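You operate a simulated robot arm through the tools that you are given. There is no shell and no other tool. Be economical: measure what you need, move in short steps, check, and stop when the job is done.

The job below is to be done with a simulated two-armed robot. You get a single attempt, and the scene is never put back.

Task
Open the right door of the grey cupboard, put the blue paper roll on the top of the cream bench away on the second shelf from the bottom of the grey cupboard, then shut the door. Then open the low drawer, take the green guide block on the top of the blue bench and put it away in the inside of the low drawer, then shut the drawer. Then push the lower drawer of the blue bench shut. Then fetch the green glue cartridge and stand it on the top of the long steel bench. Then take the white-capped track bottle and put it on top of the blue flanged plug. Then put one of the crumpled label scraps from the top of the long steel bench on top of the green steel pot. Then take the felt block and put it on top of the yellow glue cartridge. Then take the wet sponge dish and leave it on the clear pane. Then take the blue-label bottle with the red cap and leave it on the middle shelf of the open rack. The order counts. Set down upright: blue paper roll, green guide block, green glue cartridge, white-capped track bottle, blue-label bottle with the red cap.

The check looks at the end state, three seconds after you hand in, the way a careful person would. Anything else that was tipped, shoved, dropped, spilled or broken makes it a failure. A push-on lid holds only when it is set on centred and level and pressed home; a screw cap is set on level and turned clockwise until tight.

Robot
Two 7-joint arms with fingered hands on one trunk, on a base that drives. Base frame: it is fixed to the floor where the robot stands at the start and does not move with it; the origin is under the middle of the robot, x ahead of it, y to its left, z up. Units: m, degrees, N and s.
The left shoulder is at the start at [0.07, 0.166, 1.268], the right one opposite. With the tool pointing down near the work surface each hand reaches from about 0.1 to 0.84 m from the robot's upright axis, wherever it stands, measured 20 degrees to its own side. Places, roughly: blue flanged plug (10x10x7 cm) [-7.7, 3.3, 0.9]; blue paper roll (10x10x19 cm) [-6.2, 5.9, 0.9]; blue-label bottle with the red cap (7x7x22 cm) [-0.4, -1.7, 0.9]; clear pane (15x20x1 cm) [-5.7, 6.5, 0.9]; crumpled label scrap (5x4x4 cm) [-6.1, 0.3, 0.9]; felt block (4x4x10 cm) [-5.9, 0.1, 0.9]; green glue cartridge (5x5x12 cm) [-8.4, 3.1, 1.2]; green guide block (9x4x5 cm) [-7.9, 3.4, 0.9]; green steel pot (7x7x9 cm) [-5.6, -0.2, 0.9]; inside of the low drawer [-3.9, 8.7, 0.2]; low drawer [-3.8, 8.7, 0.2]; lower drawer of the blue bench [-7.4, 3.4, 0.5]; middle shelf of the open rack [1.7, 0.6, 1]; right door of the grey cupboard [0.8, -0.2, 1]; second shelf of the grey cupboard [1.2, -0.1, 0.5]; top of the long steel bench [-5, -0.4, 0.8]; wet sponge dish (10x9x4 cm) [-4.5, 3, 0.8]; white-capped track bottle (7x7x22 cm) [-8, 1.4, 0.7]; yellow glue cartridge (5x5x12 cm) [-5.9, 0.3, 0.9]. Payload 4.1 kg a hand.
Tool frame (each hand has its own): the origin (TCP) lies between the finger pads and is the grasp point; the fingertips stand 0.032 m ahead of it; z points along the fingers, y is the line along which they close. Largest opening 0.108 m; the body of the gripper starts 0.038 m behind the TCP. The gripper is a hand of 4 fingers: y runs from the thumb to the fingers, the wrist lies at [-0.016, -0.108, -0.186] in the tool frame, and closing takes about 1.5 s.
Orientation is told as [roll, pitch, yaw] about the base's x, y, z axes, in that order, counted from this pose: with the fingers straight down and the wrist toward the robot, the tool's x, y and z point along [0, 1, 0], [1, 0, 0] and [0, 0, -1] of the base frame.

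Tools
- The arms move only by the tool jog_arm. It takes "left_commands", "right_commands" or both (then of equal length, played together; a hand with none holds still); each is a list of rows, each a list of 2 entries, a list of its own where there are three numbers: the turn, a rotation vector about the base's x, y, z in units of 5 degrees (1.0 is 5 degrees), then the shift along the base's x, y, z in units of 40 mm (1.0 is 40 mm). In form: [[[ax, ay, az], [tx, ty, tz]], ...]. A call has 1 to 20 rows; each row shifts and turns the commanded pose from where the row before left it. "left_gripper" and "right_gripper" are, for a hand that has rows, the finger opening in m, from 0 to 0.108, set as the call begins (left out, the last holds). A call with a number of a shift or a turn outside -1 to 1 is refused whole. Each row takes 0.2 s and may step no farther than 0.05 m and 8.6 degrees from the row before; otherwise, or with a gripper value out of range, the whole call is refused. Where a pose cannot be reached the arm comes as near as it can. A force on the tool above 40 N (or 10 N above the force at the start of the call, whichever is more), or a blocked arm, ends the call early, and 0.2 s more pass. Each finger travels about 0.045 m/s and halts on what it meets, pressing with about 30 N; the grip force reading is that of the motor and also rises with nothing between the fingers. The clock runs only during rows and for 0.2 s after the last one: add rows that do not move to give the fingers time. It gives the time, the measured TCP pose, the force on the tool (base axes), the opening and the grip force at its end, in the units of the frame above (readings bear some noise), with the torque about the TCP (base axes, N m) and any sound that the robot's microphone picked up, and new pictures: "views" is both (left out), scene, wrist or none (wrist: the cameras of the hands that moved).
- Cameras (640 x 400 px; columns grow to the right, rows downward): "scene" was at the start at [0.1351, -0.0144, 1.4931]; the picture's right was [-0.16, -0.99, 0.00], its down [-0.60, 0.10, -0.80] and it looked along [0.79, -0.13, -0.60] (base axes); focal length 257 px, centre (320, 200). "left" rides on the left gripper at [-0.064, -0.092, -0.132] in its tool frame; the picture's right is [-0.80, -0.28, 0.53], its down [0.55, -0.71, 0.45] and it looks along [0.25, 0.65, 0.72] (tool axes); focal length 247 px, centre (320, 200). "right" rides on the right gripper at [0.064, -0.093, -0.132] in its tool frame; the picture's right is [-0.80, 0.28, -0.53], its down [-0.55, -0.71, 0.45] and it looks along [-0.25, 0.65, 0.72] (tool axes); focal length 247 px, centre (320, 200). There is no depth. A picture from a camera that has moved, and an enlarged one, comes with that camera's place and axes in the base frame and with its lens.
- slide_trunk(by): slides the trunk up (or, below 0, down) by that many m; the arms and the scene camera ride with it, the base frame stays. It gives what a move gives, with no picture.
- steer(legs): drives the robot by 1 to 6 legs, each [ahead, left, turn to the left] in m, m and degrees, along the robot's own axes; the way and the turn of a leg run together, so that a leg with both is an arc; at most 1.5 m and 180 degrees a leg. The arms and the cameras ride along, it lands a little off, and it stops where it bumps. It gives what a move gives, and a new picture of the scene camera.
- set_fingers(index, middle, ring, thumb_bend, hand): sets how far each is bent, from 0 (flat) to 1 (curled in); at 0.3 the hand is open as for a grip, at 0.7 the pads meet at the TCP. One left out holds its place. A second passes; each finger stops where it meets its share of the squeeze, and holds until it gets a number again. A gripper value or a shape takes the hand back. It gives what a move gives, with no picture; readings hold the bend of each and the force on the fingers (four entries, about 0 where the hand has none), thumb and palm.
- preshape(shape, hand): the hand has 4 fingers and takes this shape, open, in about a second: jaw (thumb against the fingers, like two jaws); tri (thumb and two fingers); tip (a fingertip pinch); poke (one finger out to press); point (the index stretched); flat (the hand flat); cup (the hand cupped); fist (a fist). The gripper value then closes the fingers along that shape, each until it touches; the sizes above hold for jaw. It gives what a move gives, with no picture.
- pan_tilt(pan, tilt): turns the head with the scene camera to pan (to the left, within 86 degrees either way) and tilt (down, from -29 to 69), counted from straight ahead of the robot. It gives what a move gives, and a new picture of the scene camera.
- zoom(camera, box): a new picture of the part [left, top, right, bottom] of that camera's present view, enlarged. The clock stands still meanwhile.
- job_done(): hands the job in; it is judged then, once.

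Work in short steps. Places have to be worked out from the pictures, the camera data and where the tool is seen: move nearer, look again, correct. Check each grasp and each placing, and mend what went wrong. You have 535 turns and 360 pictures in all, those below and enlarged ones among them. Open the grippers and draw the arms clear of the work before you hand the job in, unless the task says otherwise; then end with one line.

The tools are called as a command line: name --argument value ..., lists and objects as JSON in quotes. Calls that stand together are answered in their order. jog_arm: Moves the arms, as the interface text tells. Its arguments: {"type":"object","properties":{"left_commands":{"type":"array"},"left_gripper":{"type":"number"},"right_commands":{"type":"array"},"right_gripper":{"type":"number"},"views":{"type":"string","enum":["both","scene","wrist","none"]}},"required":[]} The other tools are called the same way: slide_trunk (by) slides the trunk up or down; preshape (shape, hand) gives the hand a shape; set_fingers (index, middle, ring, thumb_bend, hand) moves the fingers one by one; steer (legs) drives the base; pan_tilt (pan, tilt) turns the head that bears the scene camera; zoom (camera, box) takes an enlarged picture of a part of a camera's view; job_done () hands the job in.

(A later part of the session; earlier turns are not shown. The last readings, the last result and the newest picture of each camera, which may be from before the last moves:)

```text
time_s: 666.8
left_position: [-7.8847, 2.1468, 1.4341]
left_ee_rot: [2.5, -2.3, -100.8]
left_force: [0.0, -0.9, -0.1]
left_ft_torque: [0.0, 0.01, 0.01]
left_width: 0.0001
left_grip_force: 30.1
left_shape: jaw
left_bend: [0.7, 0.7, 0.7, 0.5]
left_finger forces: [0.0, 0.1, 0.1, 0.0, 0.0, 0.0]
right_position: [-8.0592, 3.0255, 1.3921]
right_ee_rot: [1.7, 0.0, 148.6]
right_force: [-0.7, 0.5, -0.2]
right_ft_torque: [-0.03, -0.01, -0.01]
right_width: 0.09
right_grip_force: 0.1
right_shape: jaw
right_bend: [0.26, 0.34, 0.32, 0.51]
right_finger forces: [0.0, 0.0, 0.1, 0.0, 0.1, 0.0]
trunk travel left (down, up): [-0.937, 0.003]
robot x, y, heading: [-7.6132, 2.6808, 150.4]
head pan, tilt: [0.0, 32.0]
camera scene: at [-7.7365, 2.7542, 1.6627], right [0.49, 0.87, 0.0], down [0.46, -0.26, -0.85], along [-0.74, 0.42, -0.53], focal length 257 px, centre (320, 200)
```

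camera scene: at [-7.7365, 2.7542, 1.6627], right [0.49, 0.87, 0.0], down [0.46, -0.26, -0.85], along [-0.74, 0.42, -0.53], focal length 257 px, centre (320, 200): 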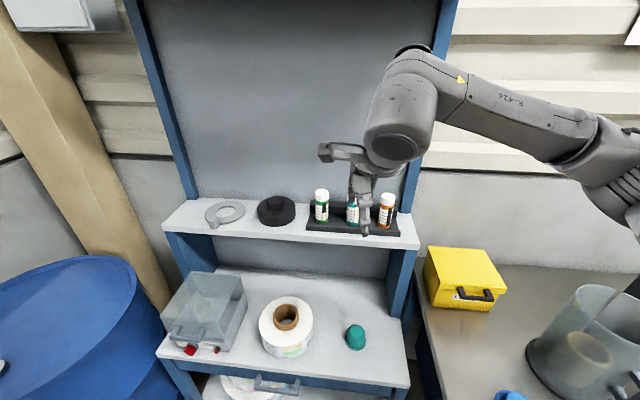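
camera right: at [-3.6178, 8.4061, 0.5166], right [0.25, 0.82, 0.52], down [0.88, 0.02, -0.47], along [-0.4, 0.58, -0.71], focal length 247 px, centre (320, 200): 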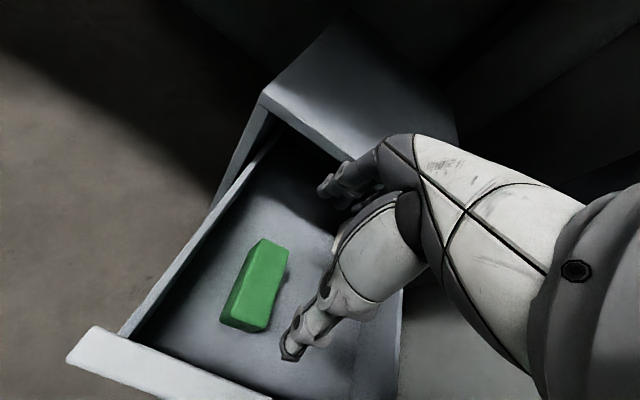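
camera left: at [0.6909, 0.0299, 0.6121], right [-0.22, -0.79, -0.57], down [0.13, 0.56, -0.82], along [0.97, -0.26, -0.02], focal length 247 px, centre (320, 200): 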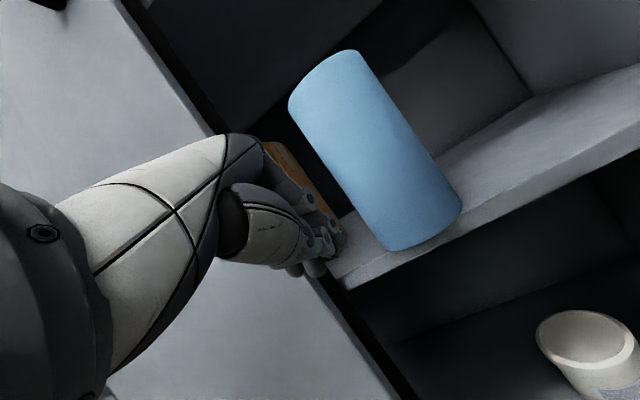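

Everything ahead is clear and the shelf's back panel is 17 cm behind the cartridges. I inch closer and bring the hand above the green cartridge.

steer --legs '[[0.07, 0, 0], [0.06, 0, 0]]'

jog_arm --right_commands '[[[0, 0, 0], [-0.9, 0.1, 0]], [[0, 0, 0], [-0.9, 0.1, 0]], [[0, 0, 0], [-0.9, 0.1, 0]], [[0, 0, 0], [-0.9, 0.1, 0]], [[0, 0, 0], [-0.5, 0.1, 0]]]' --views "both"

```text
time_s: 668.4
left_position: [-7.9802, 2.203, 1.4345]
left_ee_rot: [1.7, -2.0, -100.8]
left_force: [1.1, -2.0, -1.0]
left_ft_torque: [0.05, 0.1, -0.01]
left_width: 0.0
left_grip_force: 30.1
left_shape: jaw
left_bend: [0.7, 0.7, 0.7, 0.5]
left_finger forces: [0.0, 0.0, 0.0, 0.0, 0.1, 0.0]
right_position: [-8.1542, 3.0804, 1.4029]
right_ee_rot: [1.8, -0.8, 148.6]
right_force: [1.2, -0.6, 0.3]
right_ft_torque: [0.06, 0.08, -0.01]
right_width: 0.09
right_grip_force: 0.1
right_shape: jaw
right_bend: [0.26, 0.34, 0.32, 0.51]
right_finger forces: [0.0, 0.1, 0.0, 0.1, 0.1, 0.0]
trunk travel left (down, up): [-0.937, 0.003]
robot x, y, heading: [-7.7288, 2.7482, 150.3]
head pan, tilt: [0.0, 32.0]
camera scene: at [-7.8296, 2.8082, 1.6648], right [0.49, 0.87, 0.0], down [0.45, -0.26, -0.85], along [-0.74, 0.42, -0.52], focal length 257 px, centre (320, 200)
```

scene: 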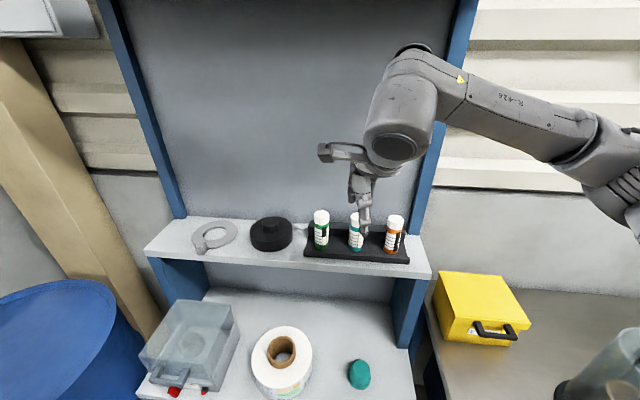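

```text
time_s: 669.5
left_position: [-7.9956, 2.2108, 1.434]
left_ee_rot: [2.4, -2.2, -100.8]
left_force: [-0.3, -0.4, -0.2]
left_ft_torque: [0.01, 0.0, -0.03]
left_width: 0.0
left_grip_force: 30.3
left_shape: jaw
left_bend: [0.7, 0.7, 0.7, 0.5]
left_finger forces: [0.1, 0.1, 0.0, 0.1, 0.0, 0.1]
right_position: [-8.3335, 3.1086, 1.3942]
right_ee_rot: [1.7, -0.1, 148.6]
right_force: [-0.4, 0.7, 0.1]
right_ft_torque: [0.0, 0.01, -0.01]
right_width: 0.0898
right_grip_force: 0.0
right_shape: jaw
right_bend: [0.26, 0.34, 0.32, 0.51]
right_finger forces: [0.0, 0.0, 0.0, 0.0, 0.0, 0.0]
trunk travel left (down, up): [-0.937, 0.003]
robot x, y, heading: [-7.7259, 2.7464, 150.2]
head pan, tilt: [0.0, 32.0]
camera scene: at [-7.8473, 2.817, 1.6629], right [0.49, 0.87, 0.0], down [0.46, -0.26, -0.85], along [-0.74, 0.42, -0.53], focal length 257 px, centre (320, 200)
camera right: at [-8.2848, 3.0094, 1.5282], right [0.18, 0.84, 0.51], down [0.88, 0.09, -0.47], along [-0.44, 0.53, -0.72], focal length 247 px, centre (320, 200)
```

scene: 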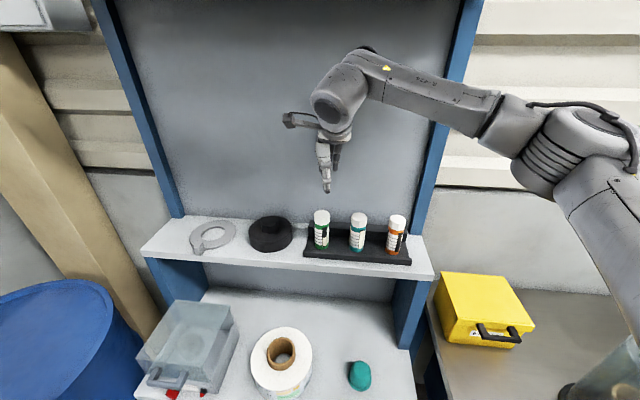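
right: 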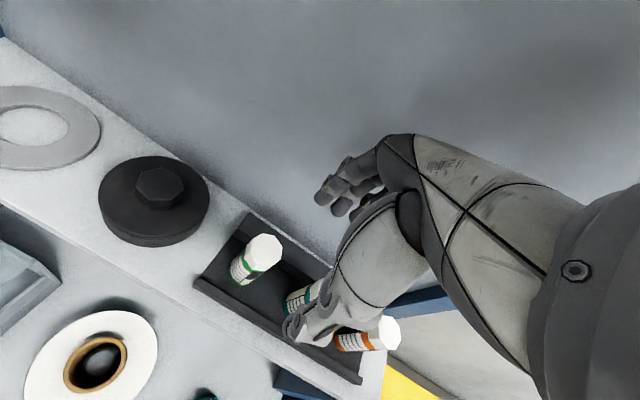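

Refined position [-8.37, 3.117]. I correct and descend to just above the cap.

jog_arm --right_commands '[[[0, 0, 0], [-0.46, 0.1, 0]], [[0, 0, 0], [-0.46, 0.11, -0.6]], [[0, 0, 0], [0, 0, -0.9]], [[0, 0, 0], [0, 0, -0.9]]]' --views "both"

```text
time_s: 670.5
left_position: [-7.9957, 2.2131, 1.435]
left_ee_rot: [2.5, -2.3, -100.8]
left_force: [0.4, 0.3, 0.2]
left_ft_torque: [-0.03, -0.01, 0.02]
left_width: 0.0
left_grip_force: 29.7
left_shape: jaw
left_bend: [0.7, 0.7, 0.7, 0.5]
left_finger forces: [0.0, 0.0, 0.0, 0.1, 0.1, 0.1]
right_position: [-8.3721, 3.1182, 1.2972]
right_ee_rot: [1.6, 0.0, 148.7]
right_force: [-0.3, 1.0, 0.1]
right_ft_torque: [0.02, 0.02, 0.0]
right_width: 0.0903
right_grip_force: 0.0
right_shape: jaw
right_bend: [0.26, 0.34, 0.32, 0.51]
right_finger forces: [0.0, 0.1, 0.1, 0.0, 0.0, 0.0]
trunk travel left (down, up): [-0.937, 0.003]
robot x, y, heading: [-7.7265, 2.7533, 150.2]
head pan, tilt: [0.0, 32.0]
camera scene: at [-7.848, 2.8187, 1.6628], right [0.49, 0.87, 0.0], down [0.46, -0.26, -0.85], along [-0.74, 0.42, -0.53], focal length 257 px, centre (320, 200)
camera right: at [-8.3245, 3.0189, 1.43], right [0.18, 0.84, 0.51], down [0.88, 0.09, -0.46], along [-0.44, 0.53, -0.73], focal length 247 px, centre (320, 200)
```

scene: 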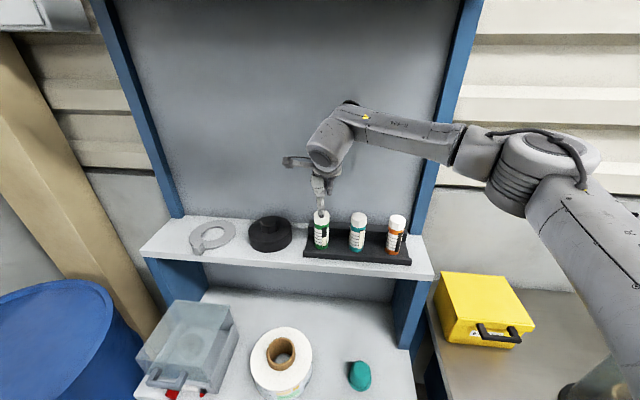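
right: 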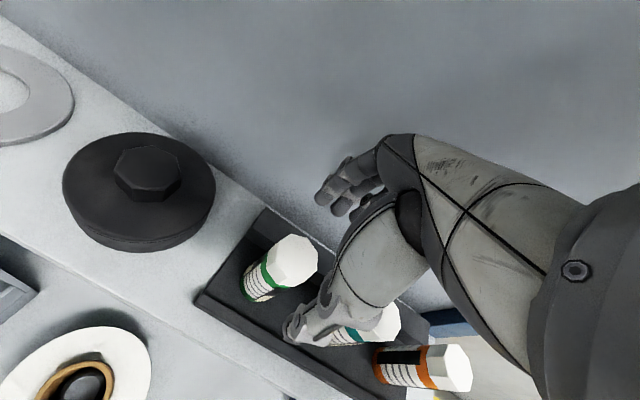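

Centred (cap within a few pixels of the predicted spot). I descend and close.

jog_arm --right_commands '[[[0, 0, 0], [0, 0, -0.7]], [[0, 0, 0], [0, 0, -0.7]], [[0, 0, 0], [0, 0, -0.75]]]' --views "none"

jog_arm --right_commands '[[[0, 0, 0], [0, 0, 0]], [[0, 0, 0], [0, 0, 0]], [[0, 0, 0], [0, 0, 0]], [[0, 0, 0], [0, 0, 0]], [[0, 0, 0], [0, 0, 0]], [[0, 0, 0], [0, 0, 0]]]' --right_gripper 0.02 --views "wrist"

```text
time_s: 671.4
left_position: [-7.9967, 2.2112, 1.4336]
left_ee_rot: [2.6, -2.4, -100.9]
left_force: [0.4, 0.4, -1.1]
left_ft_torque: [0.0, -0.04, 0.03]
left_width: 0.0002
left_grip_force: 29.8
left_shape: jaw
left_bend: [0.7, 0.7, 0.7, 0.5]
left_finger forces: [0.1, 0.0, 0.0, 0.0, 0.0, 0.0]
right_position: [-8.3721, 3.1155, 1.2127]
right_ee_rot: [1.8, -0.1, 148.6]
right_force: [-0.7, -0.2, 0.4]
right_ft_torque: [-0.01, -0.01, -0.03]
right_width: 0.0899
right_grip_force: 0.0
right_shape: jaw
right_bend: [0.26, 0.34, 0.32, 0.51]
right_finger forces: [0.1, 0.1, 0.0, 0.1, 0.0, 0.0]
trunk travel left (down, up): [-0.937, 0.003]
robot x, y, heading: [-7.7254, 2.7492, 150.2]
head pan, tilt: [0.0, 32.0]
```

```text
time_s: 672.8
left_position: [-7.9957, 2.211, 1.4345]
left_ee_rot: [2.4, -2.3, -100.7]
left_force: [0.2, -0.4, 0.8]
left_ft_torque: [0.0, 0.01, 0.03]
left_width: 0.0
left_grip_force: 29.8
left_shape: jaw
left_bend: [0.7, 0.7, 0.7, 0.5]
left_finger forces: [0.0, 0.0, 0.1, 0.0, 0.0, 0.0]
right_position: [-8.3704, 3.1155, 1.2119]
right_ee_rot: [1.7, -0.1, 148.7]
right_force: [-0.5, 0.6, 0.5]
right_ft_torque: [-0.01, -0.01, 0.01]
right_width: 0.0373
right_grip_force: 30.0
right_shape: jaw
right_bend: [0.74, 0.49, 0.55, 0.75]
right_finger forces: [14.8, 9.2, 0.1, 0.0, 23.8, 0.1]
trunk travel left (down, up): [-0.937, 0.003]
robot x, y, heading: [-7.7258, 2.749, 150.3]
head pan, tilt: [0.0, 32.0]
camera right: at [-8.3235, 3.0172, 1.346], right [0.18, 0.84, 0.51], down [0.88, 0.09, -0.46], along [-0.44, 0.53, -0.72], focal length 247 px, centre (320, 200)
```

right: 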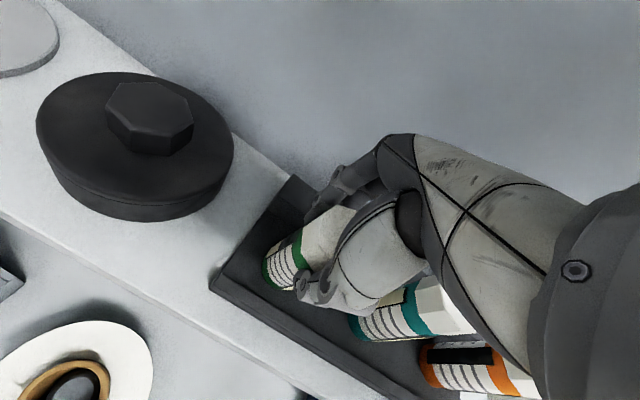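

Gripped by the cap section. I lift slowly.

jog_arm --right_commands '[[[0, 0, 0], [0, 0, 0.4]], [[0, 0, 0], [0, 0, 0.4]], [[0, 0, 0], [0, 0, 0.5]], [[0, 0, 0], [0, 0, 0.7]], [[0, 0, 0], [0, 0, 0.8]], [[0, 0, 0], [0, 0, 0.8]]]' --views "both"

```text
time_s: 674.1
left_position: [-7.9955, 2.2109, 1.4337]
left_ee_rot: [2.4, -2.3, -100.9]
left_force: [0.1, -0.6, 0.0]
left_ft_torque: [-0.02, -0.04, 0.04]
left_width: 0.0001
left_grip_force: 30.8
left_shape: jaw
left_bend: [0.7, 0.7, 0.7, 0.5]
left_finger forces: [0.0, 0.1, 0.0, 0.0, 0.0, 0.0]
right_position: [-8.3698, 3.1167, 1.3552]
right_ee_rot: [1.7, -0.1, 148.6]
right_force: [-0.5, -0.2, -1.7]
right_ft_torque: [-0.03, 0.01, -0.01]
right_width: 0.0375
right_grip_force: 30.5
right_shape: jaw
right_bend: [0.74, 0.49, 0.55, 0.75]
right_finger forces: [14.9, 9.4, 0.0, 0.1, 23.6, 0.0]
trunk travel left (down, up): [-0.937, 0.003]
robot x, y, heading: [-7.7252, 2.7496, 150.0]
head pan, tilt: [0.0, 32.0]
camera scene: at [-7.8471, 2.8172, 1.6629], right [0.49, 0.87, 0.0], down [0.46, -0.26, -0.85], along [-0.74, 0.42, -0.53], focal length 257 px, centre (320, 200)
camera right: at [-8.3222, 3.0179, 1.4896], right [0.18, 0.84, 0.51], down [0.88, 0.09, -0.46], along [-0.44, 0.53, -0.72], focal length 247 px, centre (320, 200)
```

scene: 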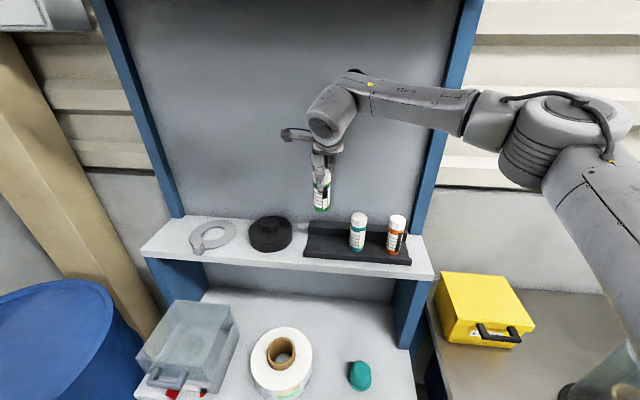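
right: 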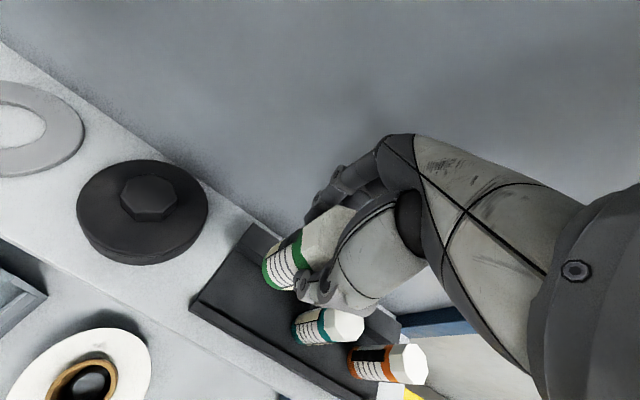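

The cartridge is held. I back away in reverse toward the steel bench, the way behind being the aisle I have already used.

jog_arm --right_commands '[[[0, 0, 0], [0.6, -0.34, 0.3]], [[0, 0, 0], [0.6, -0.34, 0]]]' --views "none"

steer --legs '[[-0.1, 0, 0], [-0.2, 0, 0], [-0.3, 0, 0], [-1.2, 0.1, 0], [-1.3, 0.15, 0]]'

```text
time_s: 674.8
left_position: [-7.9947, 2.2106, 1.4343]
left_ee_rot: [2.3, -2.3, -100.8]
left_force: [0.5, 0.1, 0.8]
left_ft_torque: [0.02, -0.01, -0.03]
left_width: 0.0
left_grip_force: 29.5
left_shape: jaw
left_bend: [0.7, 0.7, 0.7, 0.5]
left_finger forces: [0.0, 0.0, 0.0, 0.0, 0.1, 0.0]
right_position: [-8.3203, 3.0886, 1.3682]
right_ee_rot: [1.8, -0.2, 148.6]
right_force: [-0.3, 0.1, -2.1]
right_ft_torque: [-0.01, -0.01, 0.02]
right_width: 0.0376
right_grip_force: 29.7
right_shape: jaw
right_bend: [0.74, 0.49, 0.55, 0.75]
right_finger forces: [15.0, 9.2, 0.1, 0.0, 23.6, 0.0]
trunk travel left (down, up): [-0.937, 0.003]
robot x, y, heading: [-7.7268, 2.7477, 150.4]
head pan, tilt: [0.0, 32.0]
```

```text
time_s: 690.5
left_position: [-5.4795, 0.4576, 1.4354]
left_ee_rot: [2.5, -2.3, -101.9]
left_force: [0.3, 0.4, 0.6]
left_ft_torque: [0.02, 0.0, 0.01]
left_width: 0.0
left_grip_force: 29.6
left_shape: jaw
left_bend: [0.7, 0.7, 0.7, 0.5]
left_finger forces: [0.0, 0.0, 0.0, 0.0, 0.0, 0.0]
right_position: [-5.7913, 1.342, 1.3667]
right_ee_rot: [1.7, 0.1, 147.5]
right_force: [-0.2, 0.1, -1.4]
right_ft_torque: [-0.03, -0.02, 0.01]
right_width: 0.0369
right_grip_force: 30.0
right_shape: jaw
right_bend: [0.74, 0.49, 0.55, 0.75]
right_finger forces: [15.0, 9.4, 0.1, 0.1, 23.5, 0.1]
trunk travel left (down, up): [-0.937, 0.003]
robot x, y, heading: [-5.1979, 0.9894, 149.4]
head pan, tilt: [0.0, 32.0]
camera scene: at [-5.3215, 1.0617, 1.6627], right [0.51, 0.86, 0.0], down [0.46, -0.27, -0.85], along [-0.73, 0.43, -0.53], focal length 257 px, centre (320, 200)
```

scene: 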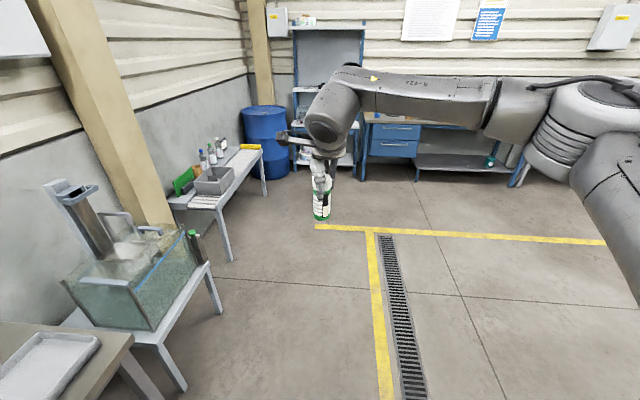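

I look left over the steel bench.

pan_tilt --pan 70 --tilt 35

```text
time_s: 691.9
left_position: [-5.48, 0.4567, 1.4341]
left_ee_rot: [2.4, -2.4, -101.8]
left_force: [0.0, 0.1, 0.1]
left_ft_torque: [-0.01, 0.05, 0.0]
left_width: 0.0001
left_grip_force: 30.0
left_shape: jaw
left_bend: [0.7, 0.7, 0.7, 0.5]
left_finger forces: [0.0, 0.1, 0.1, 0.0, 0.0, 0.1]
right_position: [-5.7896, 1.342, 1.368]
right_ee_rot: [1.7, -0.1, 147.4]
right_force: [0.7, 0.6, -2.3]
right_ft_torque: [-0.03, -0.02, 0.01]
right_width: 0.0373
right_grip_force: 29.6
right_shape: jaw
right_bend: [0.74, 0.49, 0.55, 0.75]
right_finger forces: [14.9, 9.4, 0.0, 0.0, 23.5, 0.0]
trunk travel left (down, up): [-0.937, 0.003]
robot x, y, heading: [-5.2012, 0.9924, 149.2]
head pan, tilt: [70.0, 35.0]
camera scene: at [-5.3118, 0.9596, 1.6582], right [-0.63, 0.77, 0.0], down [0.44, 0.36, -0.82], along [-0.63, -0.52, -0.57], focal length 257 px, centre (320, 200)
```

scene: 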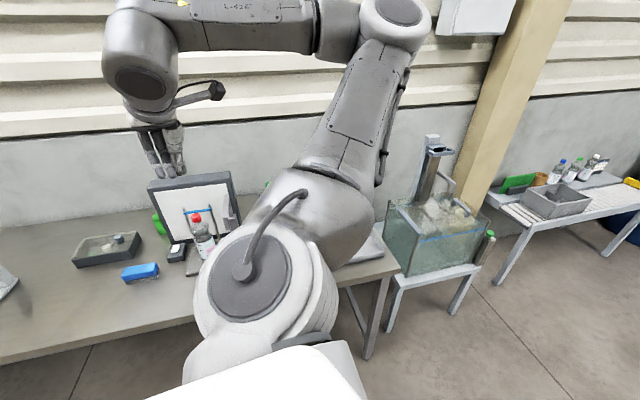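

I turn to face the steel bench.

steer --legs '[[0, 0, 90]]'

pan_tilt --pan -5 --tilt 40

```text
time_s: 696.2
left_position: [-4.6588, 0.7242, 1.4349]
left_ee_rot: [2.4, -2.3, -10.2]
left_force: [0.8, 0.1, 0.7]
left_ft_torque: [0.0, 0.0, 0.0]
left_width: 0.0
left_grip_force: 29.8
left_shape: jaw
left_bend: [0.7, 0.7, 0.7, 0.5]
left_finger forces: [0.0, 0.1, 0.0, 0.0, 0.0, 0.1]
right_position: [-5.5353, 0.3887, 1.368]
right_ee_rot: [1.7, -0.2, -120.8]
right_force: [-0.5, 0.3, -2.6]
right_ft_torque: [-0.01, -0.03, 0.02]
right_width: 0.0372
right_grip_force: 29.8
right_shape: jaw
right_bend: [0.74, 0.49, 0.55, 0.75]
right_finger forces: [15.1, 9.2, 0.0, 0.1, 23.0, 0.0]
trunk travel left (down, up): [-0.937, 0.003]
robot x, y, heading: [-5.1985, 0.9906, -119.2]
head pan, tilt: [70.0, 35.0]
camera scene: at [-5.1673, 0.8786, 1.6582], right [-0.76, -0.65, 0.0], down [-0.38, 0.43, -0.82], along [0.54, -0.62, -0.57], focal length 257 px, centre (320, 200)
```

scene: 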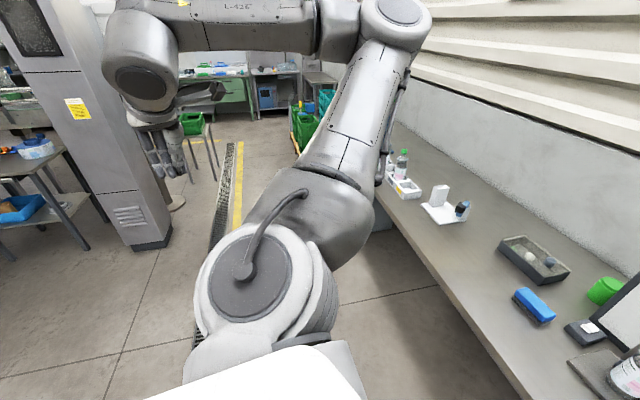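

```text
time_s: 697.6
left_position: [-4.6593, 0.7236, 1.4337]
left_ee_rot: [2.4, -2.3, -10.1]
left_force: [0.6, 0.0, 0.0]
left_ft_torque: [0.02, 0.0, 0.03]
left_width: 0.0
left_grip_force: 30.0
left_shape: jaw
left_bend: [0.7, 0.7, 0.7, 0.5]
left_finger forces: [0.0, 0.0, 0.1, 0.0, 0.0, 0.0]
right_position: [-5.535, 0.389, 1.3673]
right_ee_rot: [1.7, -0.1, -120.9]
right_force: [-0.1, 0.3, -1.3]
right_ft_torque: [0.0, 0.01, 0.0]
right_width: 0.037
right_grip_force: 29.5
right_shape: jaw
right_bend: [0.74, 0.49, 0.55, 0.75]
right_finger forces: [15.1, 9.1, 0.1, 0.0, 23.0, 0.1]
trunk travel left (down, up): [-0.937, 0.003]
robot x, y, heading: [-5.1985, 0.988, -119.0]
head pan, tilt: [-5.0, 40.0]
camera scene: at [-5.272, 0.8747, 1.6506], right [-0.83, 0.56, 0.0], down [0.36, 0.53, -0.77], along [-0.43, -0.63, -0.64], focal length 257 px, centre (320, 200)
```

scene: 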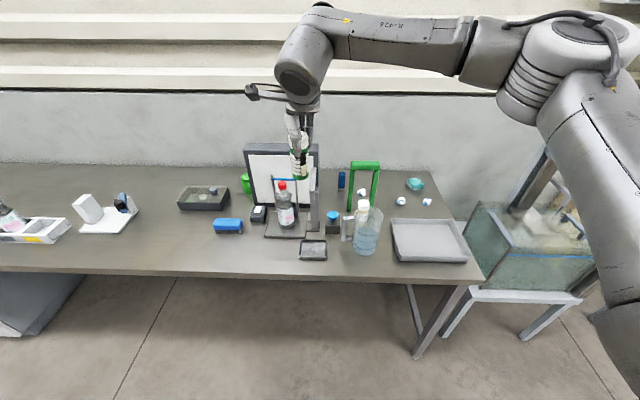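

The bench is in view; a free spot is around [-5.18, -0.12]. I shift left and closer so the right hand can reach it.

steer --legs '[[0.05, 0.35, 0], [0.05, 0.35, -0.5], [0.14, 0, 0]]'

pan_tilt --pan -15 --tilt 45

```text
time_s: 702.8
left_position: [-4.161, 0.1622, 1.4331]
left_ee_rot: [2.3, -2.3, -11.1]
left_force: [-0.6, 0.3, 0.1]
left_ft_torque: [-0.01, 0.01, 0.01]
left_width: 0.0002
left_grip_force: 29.8
left_shape: jaw
left_bend: [0.7, 0.7, 0.7, 0.5]
left_finger forces: [0.0, 0.1, 0.0, 0.1, 0.0, 0.1]
right_position: [-5.0431, -0.1589, 1.3687]
right_ee_rot: [1.7, -0.1, -121.7]
right_force: [0.4, 0.5, -2.6]
right_ft_torque: [0.01, -0.02, 0.02]
right_width: 0.0369
right_grip_force: 29.8
right_shape: jaw
right_bend: [0.74, 0.49, 0.55, 0.75]
right_finger forces: [15.1, 9.2, 0.0, 0.0, 23.0, 0.0]
trunk travel left (down, up): [-0.937, 0.003]
robot x, y, heading: [-4.697, 0.4328, -119.9]
head pan, tilt: [-5.0, 40.0]
camera scene: at [-4.7724, 0.3229, 1.651], right [-0.82, 0.57, 0.0], down [0.37, 0.53, -0.77], along [-0.44, -0.63, -0.64], focal length 257 px, centre (320, 200)
```

scene: 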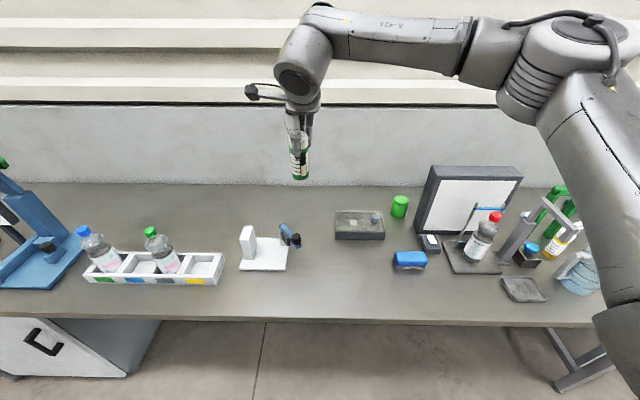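

```text
time_s: 703.5
left_position: [-4.1639, 0.1605, 1.4343]
left_ee_rot: [2.4, -2.2, -11.1]
left_force: [-0.5, 0.1, -0.3]
left_ft_torque: [-0.03, -0.02, 0.0]
left_width: 0.0001
left_grip_force: 30.0
left_shape: jaw
left_bend: [0.7, 0.7, 0.7, 0.5]
left_finger forces: [0.0, 0.0, 0.0, 0.1, 0.0, 0.1]
right_position: [-5.0437, -0.1597, 1.3682]
right_ee_rot: [1.7, -0.1, -121.7]
right_force: [0.4, 0.4, -2.0]
right_ft_torque: [0.02, 0.01, 0.01]
right_width: 0.0371
right_grip_force: 30.3
right_shape: jaw
right_bend: [0.74, 0.49, 0.55, 0.75]
right_finger forces: [15.2, 9.1, 0.0, 0.0, 23.1, 0.0]
trunk travel left (down, up): [-0.937, 0.003]
robot x, y, heading: [-4.698, 0.4339, -119.8]
head pan, tilt: [-15.0, 45.0]
camera scene: at [-4.7833, 0.3328, 1.6434], right [-0.71, 0.71, 0.0], down [0.5, 0.5, -0.71], along [-0.5, -0.5, -0.71], focal length 257 px, centre (320, 200)
```

scene: 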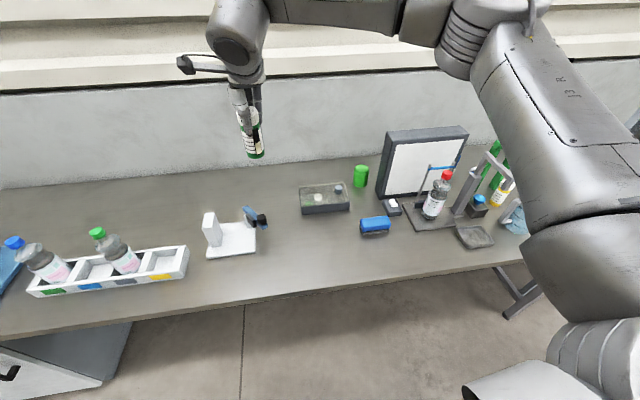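

Free spot confirmed at about [-5.15, -0.115]. I lower the trunk and move the cartridge over it.

slide_trunk --by -0.3

jog_arm --right_commands '[[[0, 0, 0], [-0.66, 0.28, 0]], [[0, 0, 0], [-0.66, 0.28, 0]], [[0, 0, 0], [-0.66, 0.28, 0]], [[0, 0, 0], [-0.66, 0.28, -0.5]], [[0, 0, 0], [0, 0, -0.8]], [[0, 0, 0], [0, 0, -0.8]]]' --views "both"

```text
time_s: 706.5
left_position: [-4.1651, 0.1602, 1.1342]
left_ee_rot: [2.4, -2.3, -11.1]
left_force: [0.5, -0.1, 0.1]
left_ft_torque: [0.03, -0.01, -0.02]
left_width: 0.0001
left_grip_force: 30.0
left_shape: jaw
left_bend: [0.7, 0.7, 0.7, 0.5]
left_finger forces: [0.0, 0.0, 0.0, 0.0, 0.0, 0.1]
right_position: [-5.0444, -0.1604, 1.0686]
right_ee_rot: [1.6, -0.1, -121.8]
right_force: [-0.1, -0.2, -1.8]
right_ft_torque: [0.01, 0.0, -0.01]
right_width: 0.0366
right_grip_force: 30.4
right_shape: jaw
right_bend: [0.74, 0.49, 0.55, 0.75]
right_finger forces: [15.1, 9.2, 0.0, 0.0, 23.2, 0.1]
trunk travel left (down, up): [-0.637, 0.303]
robot x, y, heading: [-4.7002, 0.4363, -119.9]
head pan, tilt: [-15.0, 45.0]
```

```text
time_s: 707.9
left_position: [-4.1651, 0.1605, 1.1352]
left_ee_rot: [2.5, -2.3, -11.1]
left_force: [-0.4, -0.2, -0.2]
left_ft_torque: [0.02, -0.02, 0.0]
left_width: 0.0
left_grip_force: 30.1
left_shape: jaw
left_bend: [0.7, 0.7, 0.7, 0.5]
left_finger forces: [0.1, 0.1, 0.1, 0.0, 0.0, 0.0]
right_position: [-5.1519, -0.1149, 0.9845]
right_ee_rot: [1.8, -0.1, -121.6]
right_force: [-0.3, 0.2, -1.2]
right_ft_torque: [0.04, -0.05, 0.02]
right_width: 0.0371
right_grip_force: 29.2
right_shape: jaw
right_bend: [0.74, 0.49, 0.55, 0.75]
right_finger forces: [15.2, 9.3, 0.1, 0.0, 23.0, 0.0]
trunk travel left (down, up): [-0.637, 0.303]
robot x, y, heading: [-4.6973, 0.4364, -119.9]
head pan, tilt: [-15.0, 45.0]
camera scene: at [-4.7849, 0.3328, 1.3433], right [-0.71, 0.71, 0.0], down [0.5, 0.5, -0.71], along [-0.5, -0.5, -0.71], focal length 257 px, centre (320, 200)
camera right: at [-5.0512, -0.067, 1.1183], right [-0.84, 0.19, 0.51], down [-0.08, 0.88, -0.47], along [-0.54, -0.43, -0.72], focal length 247 px, centre (320, 200)
```

scene: 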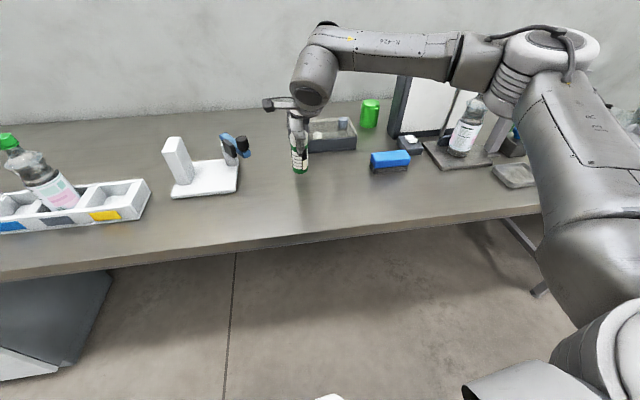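
right: 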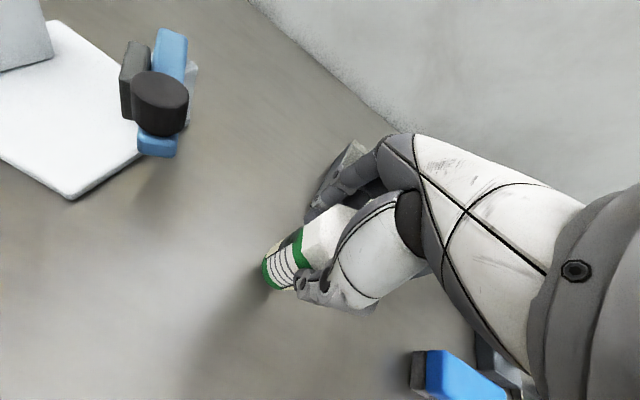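

I lower in small steps until it touches the bench.

jog_arm --right_commands '[[[0, 0, 0], [0, 0, -0.5]], [[0, 0, 0], [0, 0, -0.4]], [[0, 0, 0], [0, 0, -0.2]], [[0, 0, 0], [0, 0, -0.15]], [[0, 0, 0], [0, 0, -0.15]], [[0, 0, 0], [0, 0, -0.15]]]' --views "none"

```text
time_s: 708.7
left_position: [-4.1643, 0.1612, 1.1355]
left_ee_rot: [2.3, -2.2, -11.2]
left_force: [-0.4, -0.7, 0.8]
left_ft_torque: [0.04, -0.03, -0.01]
left_width: 0.0
left_grip_force: 30.3
left_shape: jaw
left_bend: [0.7, 0.7, 0.7, 0.5]
left_finger forces: [0.1, 0.0, 0.0, 0.0, 0.1, 0.0]
right_position: [-5.1516, -0.121, 0.9497]
right_ee_rot: [2.2, -1.2, -121.9]
right_force: [-2.7, -1.4, 24.7]
right_ft_torque: [0.07, -0.02, -0.02]
right_width: 0.0405
right_grip_force: 29.8
right_shape: jaw
right_bend: [0.74, 0.47, 0.56, 0.78]
right_finger forces: [18.2, 11.9, 3.7, 0.1, 28.2, 0.1]
trunk travel left (down, up): [-0.637, 0.303]
robot x, y, heading: [-4.7002, 0.4344, -120.0]
head pan, tilt: [-15.0, 45.0]
stopped in row 4 (right hand): the force on the tool passed its limit at 44 N (the readings are from after the stop); the commanded pose is now the measured one
```

Contact at z 0.95. I relieve 3 mm, open and lift, then check that it stands.

jog_arm --right_commands '[[[0, 0, 0], [0, 0, 0.07]], [[0, 0, 0], [0, 0, 0]]]' --views "wrist"

```text
time_s: 709.3
left_position: [-4.1634, 0.1621, 1.1341]
left_ee_rot: [2.3, -2.2, -11.1]
left_force: [0.7, -0.3, 0.4]
left_ft_torque: [0.0, 0.02, 0.04]
left_width: 0.0
left_grip_force: 29.5
left_shape: jaw
left_bend: [0.7, 0.7, 0.7, 0.5]
left_finger forces: [0.0, 0.0, 0.0, 0.0, 0.1, 0.1]
right_position: [-5.1508, -0.1187, 0.951]
right_ee_rot: [2.2, -0.9, -121.9]
right_force: [-2.5, -4.5, 17.6]
right_ft_torque: [-0.25, 0.11, -0.04]
right_width: 0.0404
right_grip_force: 30.4
right_shape: jaw
right_bend: [0.74, 0.47, 0.56, 0.78]
right_finger forces: [18.6, 12.1, 3.4, 0.1, 26.4, 0.0]
trunk travel left (down, up): [-0.637, 0.303]
robot x, y, heading: [-4.7028, 0.4359, -120.0]
head pan, tilt: [-15.0, 45.0]
camera right: at [-5.0498, -0.0682, 1.0839], right [-0.84, 0.2, 0.51], down [-0.09, 0.87, -0.48], along [-0.54, -0.45, -0.72], focal length 247 px, centre (320, 200)
```

right: 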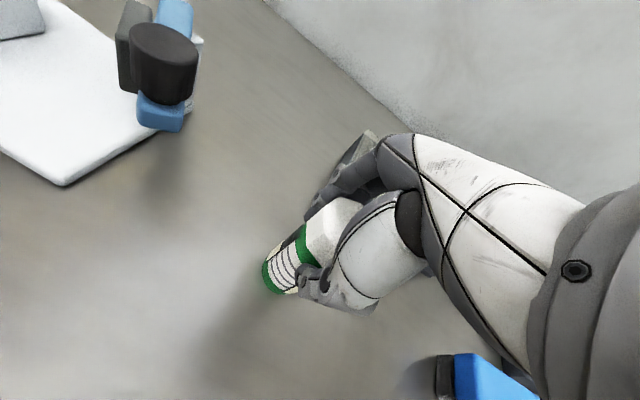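

I open the fingers.

jog_arm --right_commands '[[[0, 0, 0], [0, 0, 0.0]], [[0, 0, 0], [0, 0, 0]], [[0, 0, 0], [0, 0, 0]], [[0, 0, 0], [0, 0, 0]], [[0, 0, 0], [0, 0, 0]]]' --right_gripper 0.09 --views "wrist"

```text
time_s: 710.5
left_position: [-4.1631, 0.1599, 1.1341]
left_ee_rot: [2.3, -2.3, -11.1]
left_force: [0.4, -0.3, 0.1]
left_ft_torque: [-0.01, 0.01, -0.02]
left_width: 0.0001
left_grip_force: 29.9
left_shape: jaw
left_bend: [0.7, 0.7, 0.7, 0.5]
left_finger forces: [0.1, 0.0, 0.0, 0.0, 0.0, 0.0]
right_position: [-5.1497, -0.1197, 0.9511]
right_ee_rot: [2.1, -0.8, -121.8]
right_force: [0.0, 0.3, 0.5]
right_ft_torque: [0.0, -0.03, 0.0]
right_width: 0.0897
right_grip_force: 0.1
right_shape: jaw
right_bend: [0.26, 0.34, 0.32, 0.51]
right_finger forces: [0.1, 0.1, 0.0, 0.1, 0.0, 0.1]
trunk travel left (down, up): [-0.637, 0.303]
robot x, y, heading: [-4.7013, 0.4328, -120.2]
head pan, tilt: [-15.0, 45.0]
camera right: at [-5.0503, -0.069, 1.0824], right [-0.84, 0.2, 0.51], down [-0.09, 0.87, -0.48], along [-0.54, -0.44, -0.72], focal length 247 px, centre (320, 200)
```

right: 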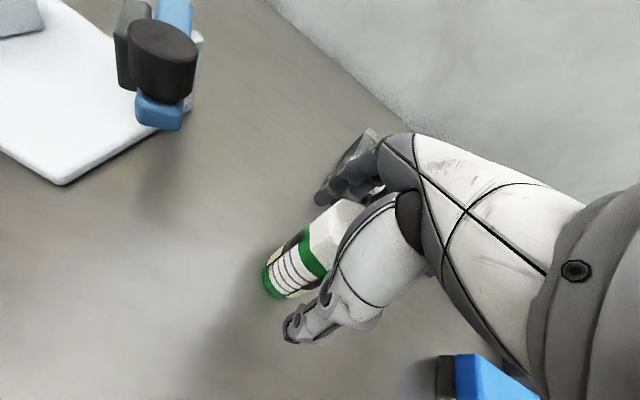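

It stands by itself. I lift the hand straight up, then back the robot off.

jog_arm --right_commands '[[[0, 0, 0], [0, 0, 0.5]], [[0, 0, 0], [0, 0, 0.7]], [[0, 0, 0], [0, 0, 0.9]], [[0, 0, 0], [0, 0, 0.9]], [[0, 0, 0], [0, 0, 0.9]]]' --views "none"

slide_trunk --by 0.25

steer --legs '[[-0.35, 0, 0]]'

```text
time_s: 711.7
left_position: [-4.1634, 0.1604, 1.1344]
left_ee_rot: [2.4, -2.2, -11.1]
left_force: [0.1, -0.2, 0.2]
left_ft_torque: [-0.04, 0.01, 0.02]
left_width: 0.0003
left_grip_force: 30.1
left_shape: jaw
left_bend: [0.7, 0.7, 0.7, 0.5]
left_finger forces: [0.0, 0.1, 0.1, 0.0, 0.0, 0.1]
right_position: [-5.1507, -0.1188, 1.1073]
right_ee_rot: [2.1, -0.9, -121.8]
right_force: [0.8, 0.8, 0.3]
right_ft_torque: [0.01, 0.03, 0.0]
right_width: 0.0898
right_grip_force: 0.1
right_shape: jaw
right_bend: [0.26, 0.34, 0.32, 0.51]
right_finger forces: [0.0, 0.0, 0.1, 0.1, 0.0, 0.0]
trunk travel left (down, up): [-0.637, 0.303]
robot x, y, heading: [-4.697, 0.4378, -119.8]
head pan, tilt: [-15.0, 45.0]
```

```text
time_s: 714.3
left_position: [-4.1643, 0.1596, 1.3835]
left_ee_rot: [2.4, -2.3, -11.1]
left_force: [0.4, 0.5, 1.1]
left_ft_torque: [-0.03, 0.0, 0.0]
left_width: 0.0005
left_grip_force: 29.5
left_shape: jaw
left_bend: [0.7, 0.7, 0.7, 0.5]
left_finger forces: [0.0, 0.0, 0.0, 0.0, 0.0, 0.0]
right_position: [-5.1516, -0.1194, 1.3563]
right_ee_rot: [2.1, -0.8, -121.8]
right_force: [0.0, -0.5, -0.6]
right_ft_torque: [-0.02, 0.0, 0.04]
right_width: 0.0897
right_grip_force: 0.0
right_shape: jaw
right_bend: [0.26, 0.34, 0.32, 0.51]
right_finger forces: [0.0, 0.1, 0.0, 0.0, 0.0, 0.0]
trunk travel left (down, up): [-0.887, 0.053]
robot x, y, heading: [-4.7011, 0.4326, -120.1]
head pan, tilt: [-15.0, 45.0]
```

```text
time_s: 716.6
left_position: [-3.9901, 0.4627, 1.3847]
left_ee_rot: [2.5, -2.2, -11.2]
left_force: [-0.3, -0.8, -0.6]
left_ft_torque: [0.01, 0.03, 0.0]
left_width: 0.0
left_grip_force: 30.4
left_shape: jaw
left_bend: [0.7, 0.7, 0.7, 0.5]
left_finger forces: [0.1, 0.0, 0.0, 0.0, 0.0, 0.0]
right_position: [-4.9783, 0.1822, 1.3544]
right_ee_rot: [2.1, -0.8, -121.9]
right_force: [0.3, 0.5, 0.3]
right_ft_torque: [0.01, 0.0, 0.0]
right_width: 0.0897
right_grip_force: 0.0
right_shape: jaw
right_bend: [0.26, 0.34, 0.32, 0.51]
right_finger forces: [0.1, 0.0, 0.1, 0.0, 0.1, 0.1]
trunk travel left (down, up): [-0.887, 0.053]
robot x, y, heading: [-4.5242, 0.7378, -120.0]
head pan, tilt: [-15.0, 45.0]
camera scene: at [-4.6098, 0.6351, 1.5931], right [-0.71, 0.71, 0.0], down [0.5, 0.5, -0.71], along [-0.5, -0.5, -0.71], focal length 257 px, centre (320, 200)
```

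scene: 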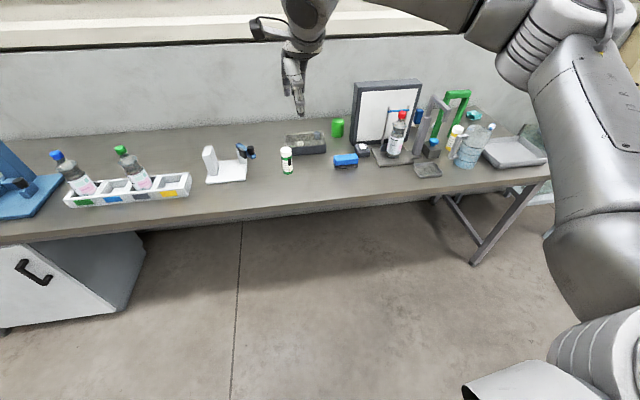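

The cartridge stands on the bench. Next the white-capped bottle on the roller track: I travel sideways toward it.

steer --legs '[[0, -1.3, 0], [0, -1.3, 0]]'

pan_tilt --pan -25 --tilt 35

```text
time_s: 729.1
left_position: [-6.2267, 1.7209, 1.3855]
left_ee_rot: [2.4, -2.2, -10.0]
left_force: [-0.1, 0.2, 0.1]
left_ft_torque: [0.02, 0.0, 0.02]
left_width: 0.0001
left_grip_force: 30.1
left_shape: jaw
left_bend: [0.7, 0.7, 0.7, 0.5]
left_finger forces: [0.0, 0.0, 0.1, 0.0, 0.0, 0.1]
right_position: [-7.2094, 1.4233, 1.3576]
right_ee_rot: [2.1, -0.7, -120.7]
right_force: [0.3, 0.4, -0.2]
right_ft_torque: [0.01, -0.01, 0.0]
right_width: 0.09
right_grip_force: 0.0
right_shape: jaw
right_bend: [0.26, 0.34, 0.32, 0.51]
right_finger forces: [0.0, 0.1, 0.0, 0.0, 0.0, 0.0]
trunk travel left (down, up): [-0.887, 0.053]
robot x, y, heading: [-6.7705, 1.9835, -119.0]
head pan, tilt: [-15.0, 45.0]
camera scene: at [-6.85, 1.8818, 1.5934], right [-0.72, 0.69, 0.0], down [0.49, 0.51, -0.71], along [-0.49, -0.51, -0.71], focal length 257 px, centre (320, 200)
```

scene: 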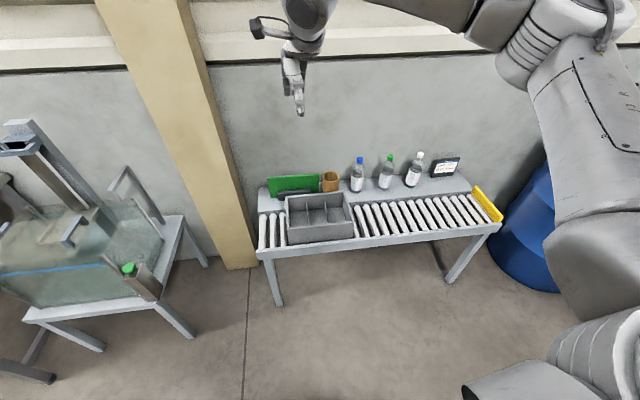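

```text
time_s: 729.8
left_position: [-6.2278, 1.7217, 1.384]
left_ee_rot: [2.4, -2.3, -10.0]
left_force: [-0.5, 0.5, 0.3]
left_ft_torque: [0.01, 0.0, 0.01]
left_width: 0.0002
left_grip_force: 30.0
left_shape: jaw
left_bend: [0.7, 0.7, 0.7, 0.5]
left_finger forces: [0.1, 0.0, 0.0, 0.0, 0.0, 0.0]
right_position: [-7.21, 1.4234, 1.356]
right_ee_rot: [2.1, -0.8, -120.6]
right_force: [1.1, 0.0, 0.7]
right_ft_torque: [-0.01, 0.0, 0.02]
right_width: 0.0899
right_grip_force: 0.0
right_shape: jaw
right_bend: [0.26, 0.34, 0.32, 0.51]
right_finger forces: [0.0, 0.0, 0.0, 0.0, 0.1, 0.1]
trunk travel left (down, up): [-0.887, 0.053]
robot x, y, heading: [-6.7689, 1.9854, -118.8]
head pan, tilt: [-25.0, 35.0]
camera scene: at [-6.8655, 1.889, 1.6082], right [-0.59, 0.81, 0.0], down [0.46, 0.34, -0.82], along [-0.66, -0.48, -0.57], focal length 257 px, centre (320, 200)
```

scene: 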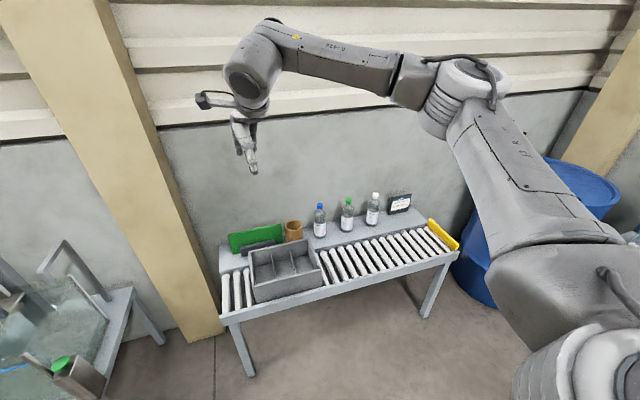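

Bottle is about [-7.915, 1.495], base z 0.67, top 0.89. I move in front of it.

steer --legs '[[0.03, -0.35, 0], [0.04, -0.31, 0], [0.1, 0, 0], [0.1, 0, 0]]'

jog_arm --right_commands '[[[0, 0, 0], [0, 0, 0]]]' --views "wrist"

```text
time_s: 735.3
left_position: [-6.936, 1.8078, 1.3842]
left_ee_rot: [2.4, -2.2, -10.0]
left_force: [0.8, 0.7, 0.5]
left_ft_torque: [0.01, 0.01, 0.0]
left_width: 0.0
left_grip_force: 30.7
left_shape: jaw
left_bend: [0.7, 0.7, 0.7, 0.5]
left_finger forces: [0.1, 0.0, 0.1, 0.0, 0.1, 0.0]
right_position: [-7.9169, 1.5061, 1.3595]
right_ee_rot: [2.0, -1.0, -120.5]
right_force: [0.5, 0.8, 0.3]
right_ft_torque: [-0.03, 0.04, 0.01]
right_width: 0.0899
right_grip_force: 0.0
right_shape: jaw
right_bend: [0.26, 0.34, 0.32, 0.51]
right_finger forces: [0.0, 0.0, 0.1, 0.0, 0.0, 0.0]
trunk travel left (down, up): [-0.887, 0.053]
robot x, y, heading: [-7.4789, 2.0682, -119.0]
head pan, tilt: [-25.0, 35.0]
camera scene: at [-7.5734, 1.9739, 1.6087], right [-0.59, 0.81, 0.0], down [0.46, 0.34, -0.82], along [-0.66, -0.49, -0.57], focal length 257 px, centre (320, 200)
```

scene: 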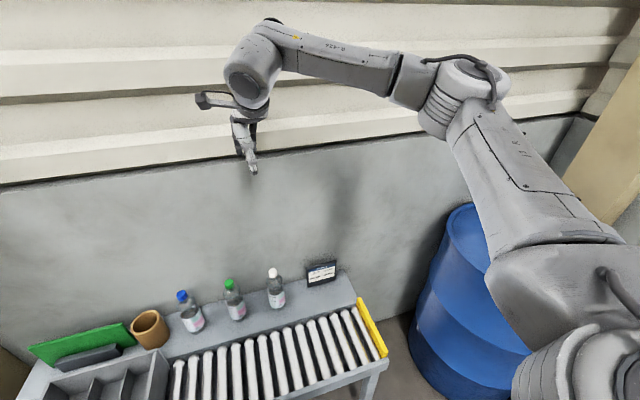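

```text
time_s: 735.7
left_position: [-6.9365, 1.807, 1.3851]
left_ee_rot: [2.3, -2.2, -9.9]
left_force: [0.0, 0.5, 0.3]
left_ft_torque: [-0.02, 0.01, -0.06]
left_width: 0.0001
left_grip_force: 30.0
left_shape: jaw
left_bend: [0.7, 0.7, 0.7, 0.5]
left_finger forces: [0.1, 0.0, 0.0, 0.1, 0.0, 0.1]
right_position: [-7.9177, 1.5037, 1.3591]
right_ee_rot: [2.1, -1.0, -120.5]
right_force: [0.6, 0.5, 0.6]
right_ft_torque: [-0.04, -0.01, 0.02]
right_width: 0.0899
right_grip_force: 0.0
right_shape: jaw
right_bend: [0.26, 0.34, 0.32, 0.51]
right_finger forces: [0.1, 0.0, 0.0, 0.0, 0.1, 0.1]
trunk travel left (down, up): [-0.887, 0.053]
robot x, y, heading: [-7.4775, 2.0667, -118.7]
head pan, tilt: [-25.0, 35.0]
camera right: at [-7.8187, 1.5577, 1.4905], right [-0.84, 0.18, 0.51], down [-0.1, 0.87, -0.48], along [-0.53, -0.46, -0.72], focal length 247 px, centre (320, 200)
```

right: 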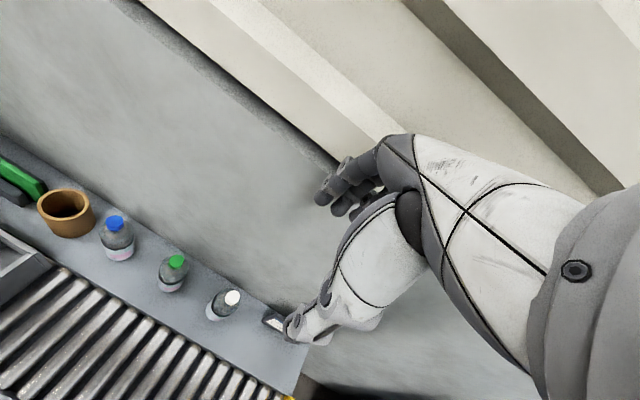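

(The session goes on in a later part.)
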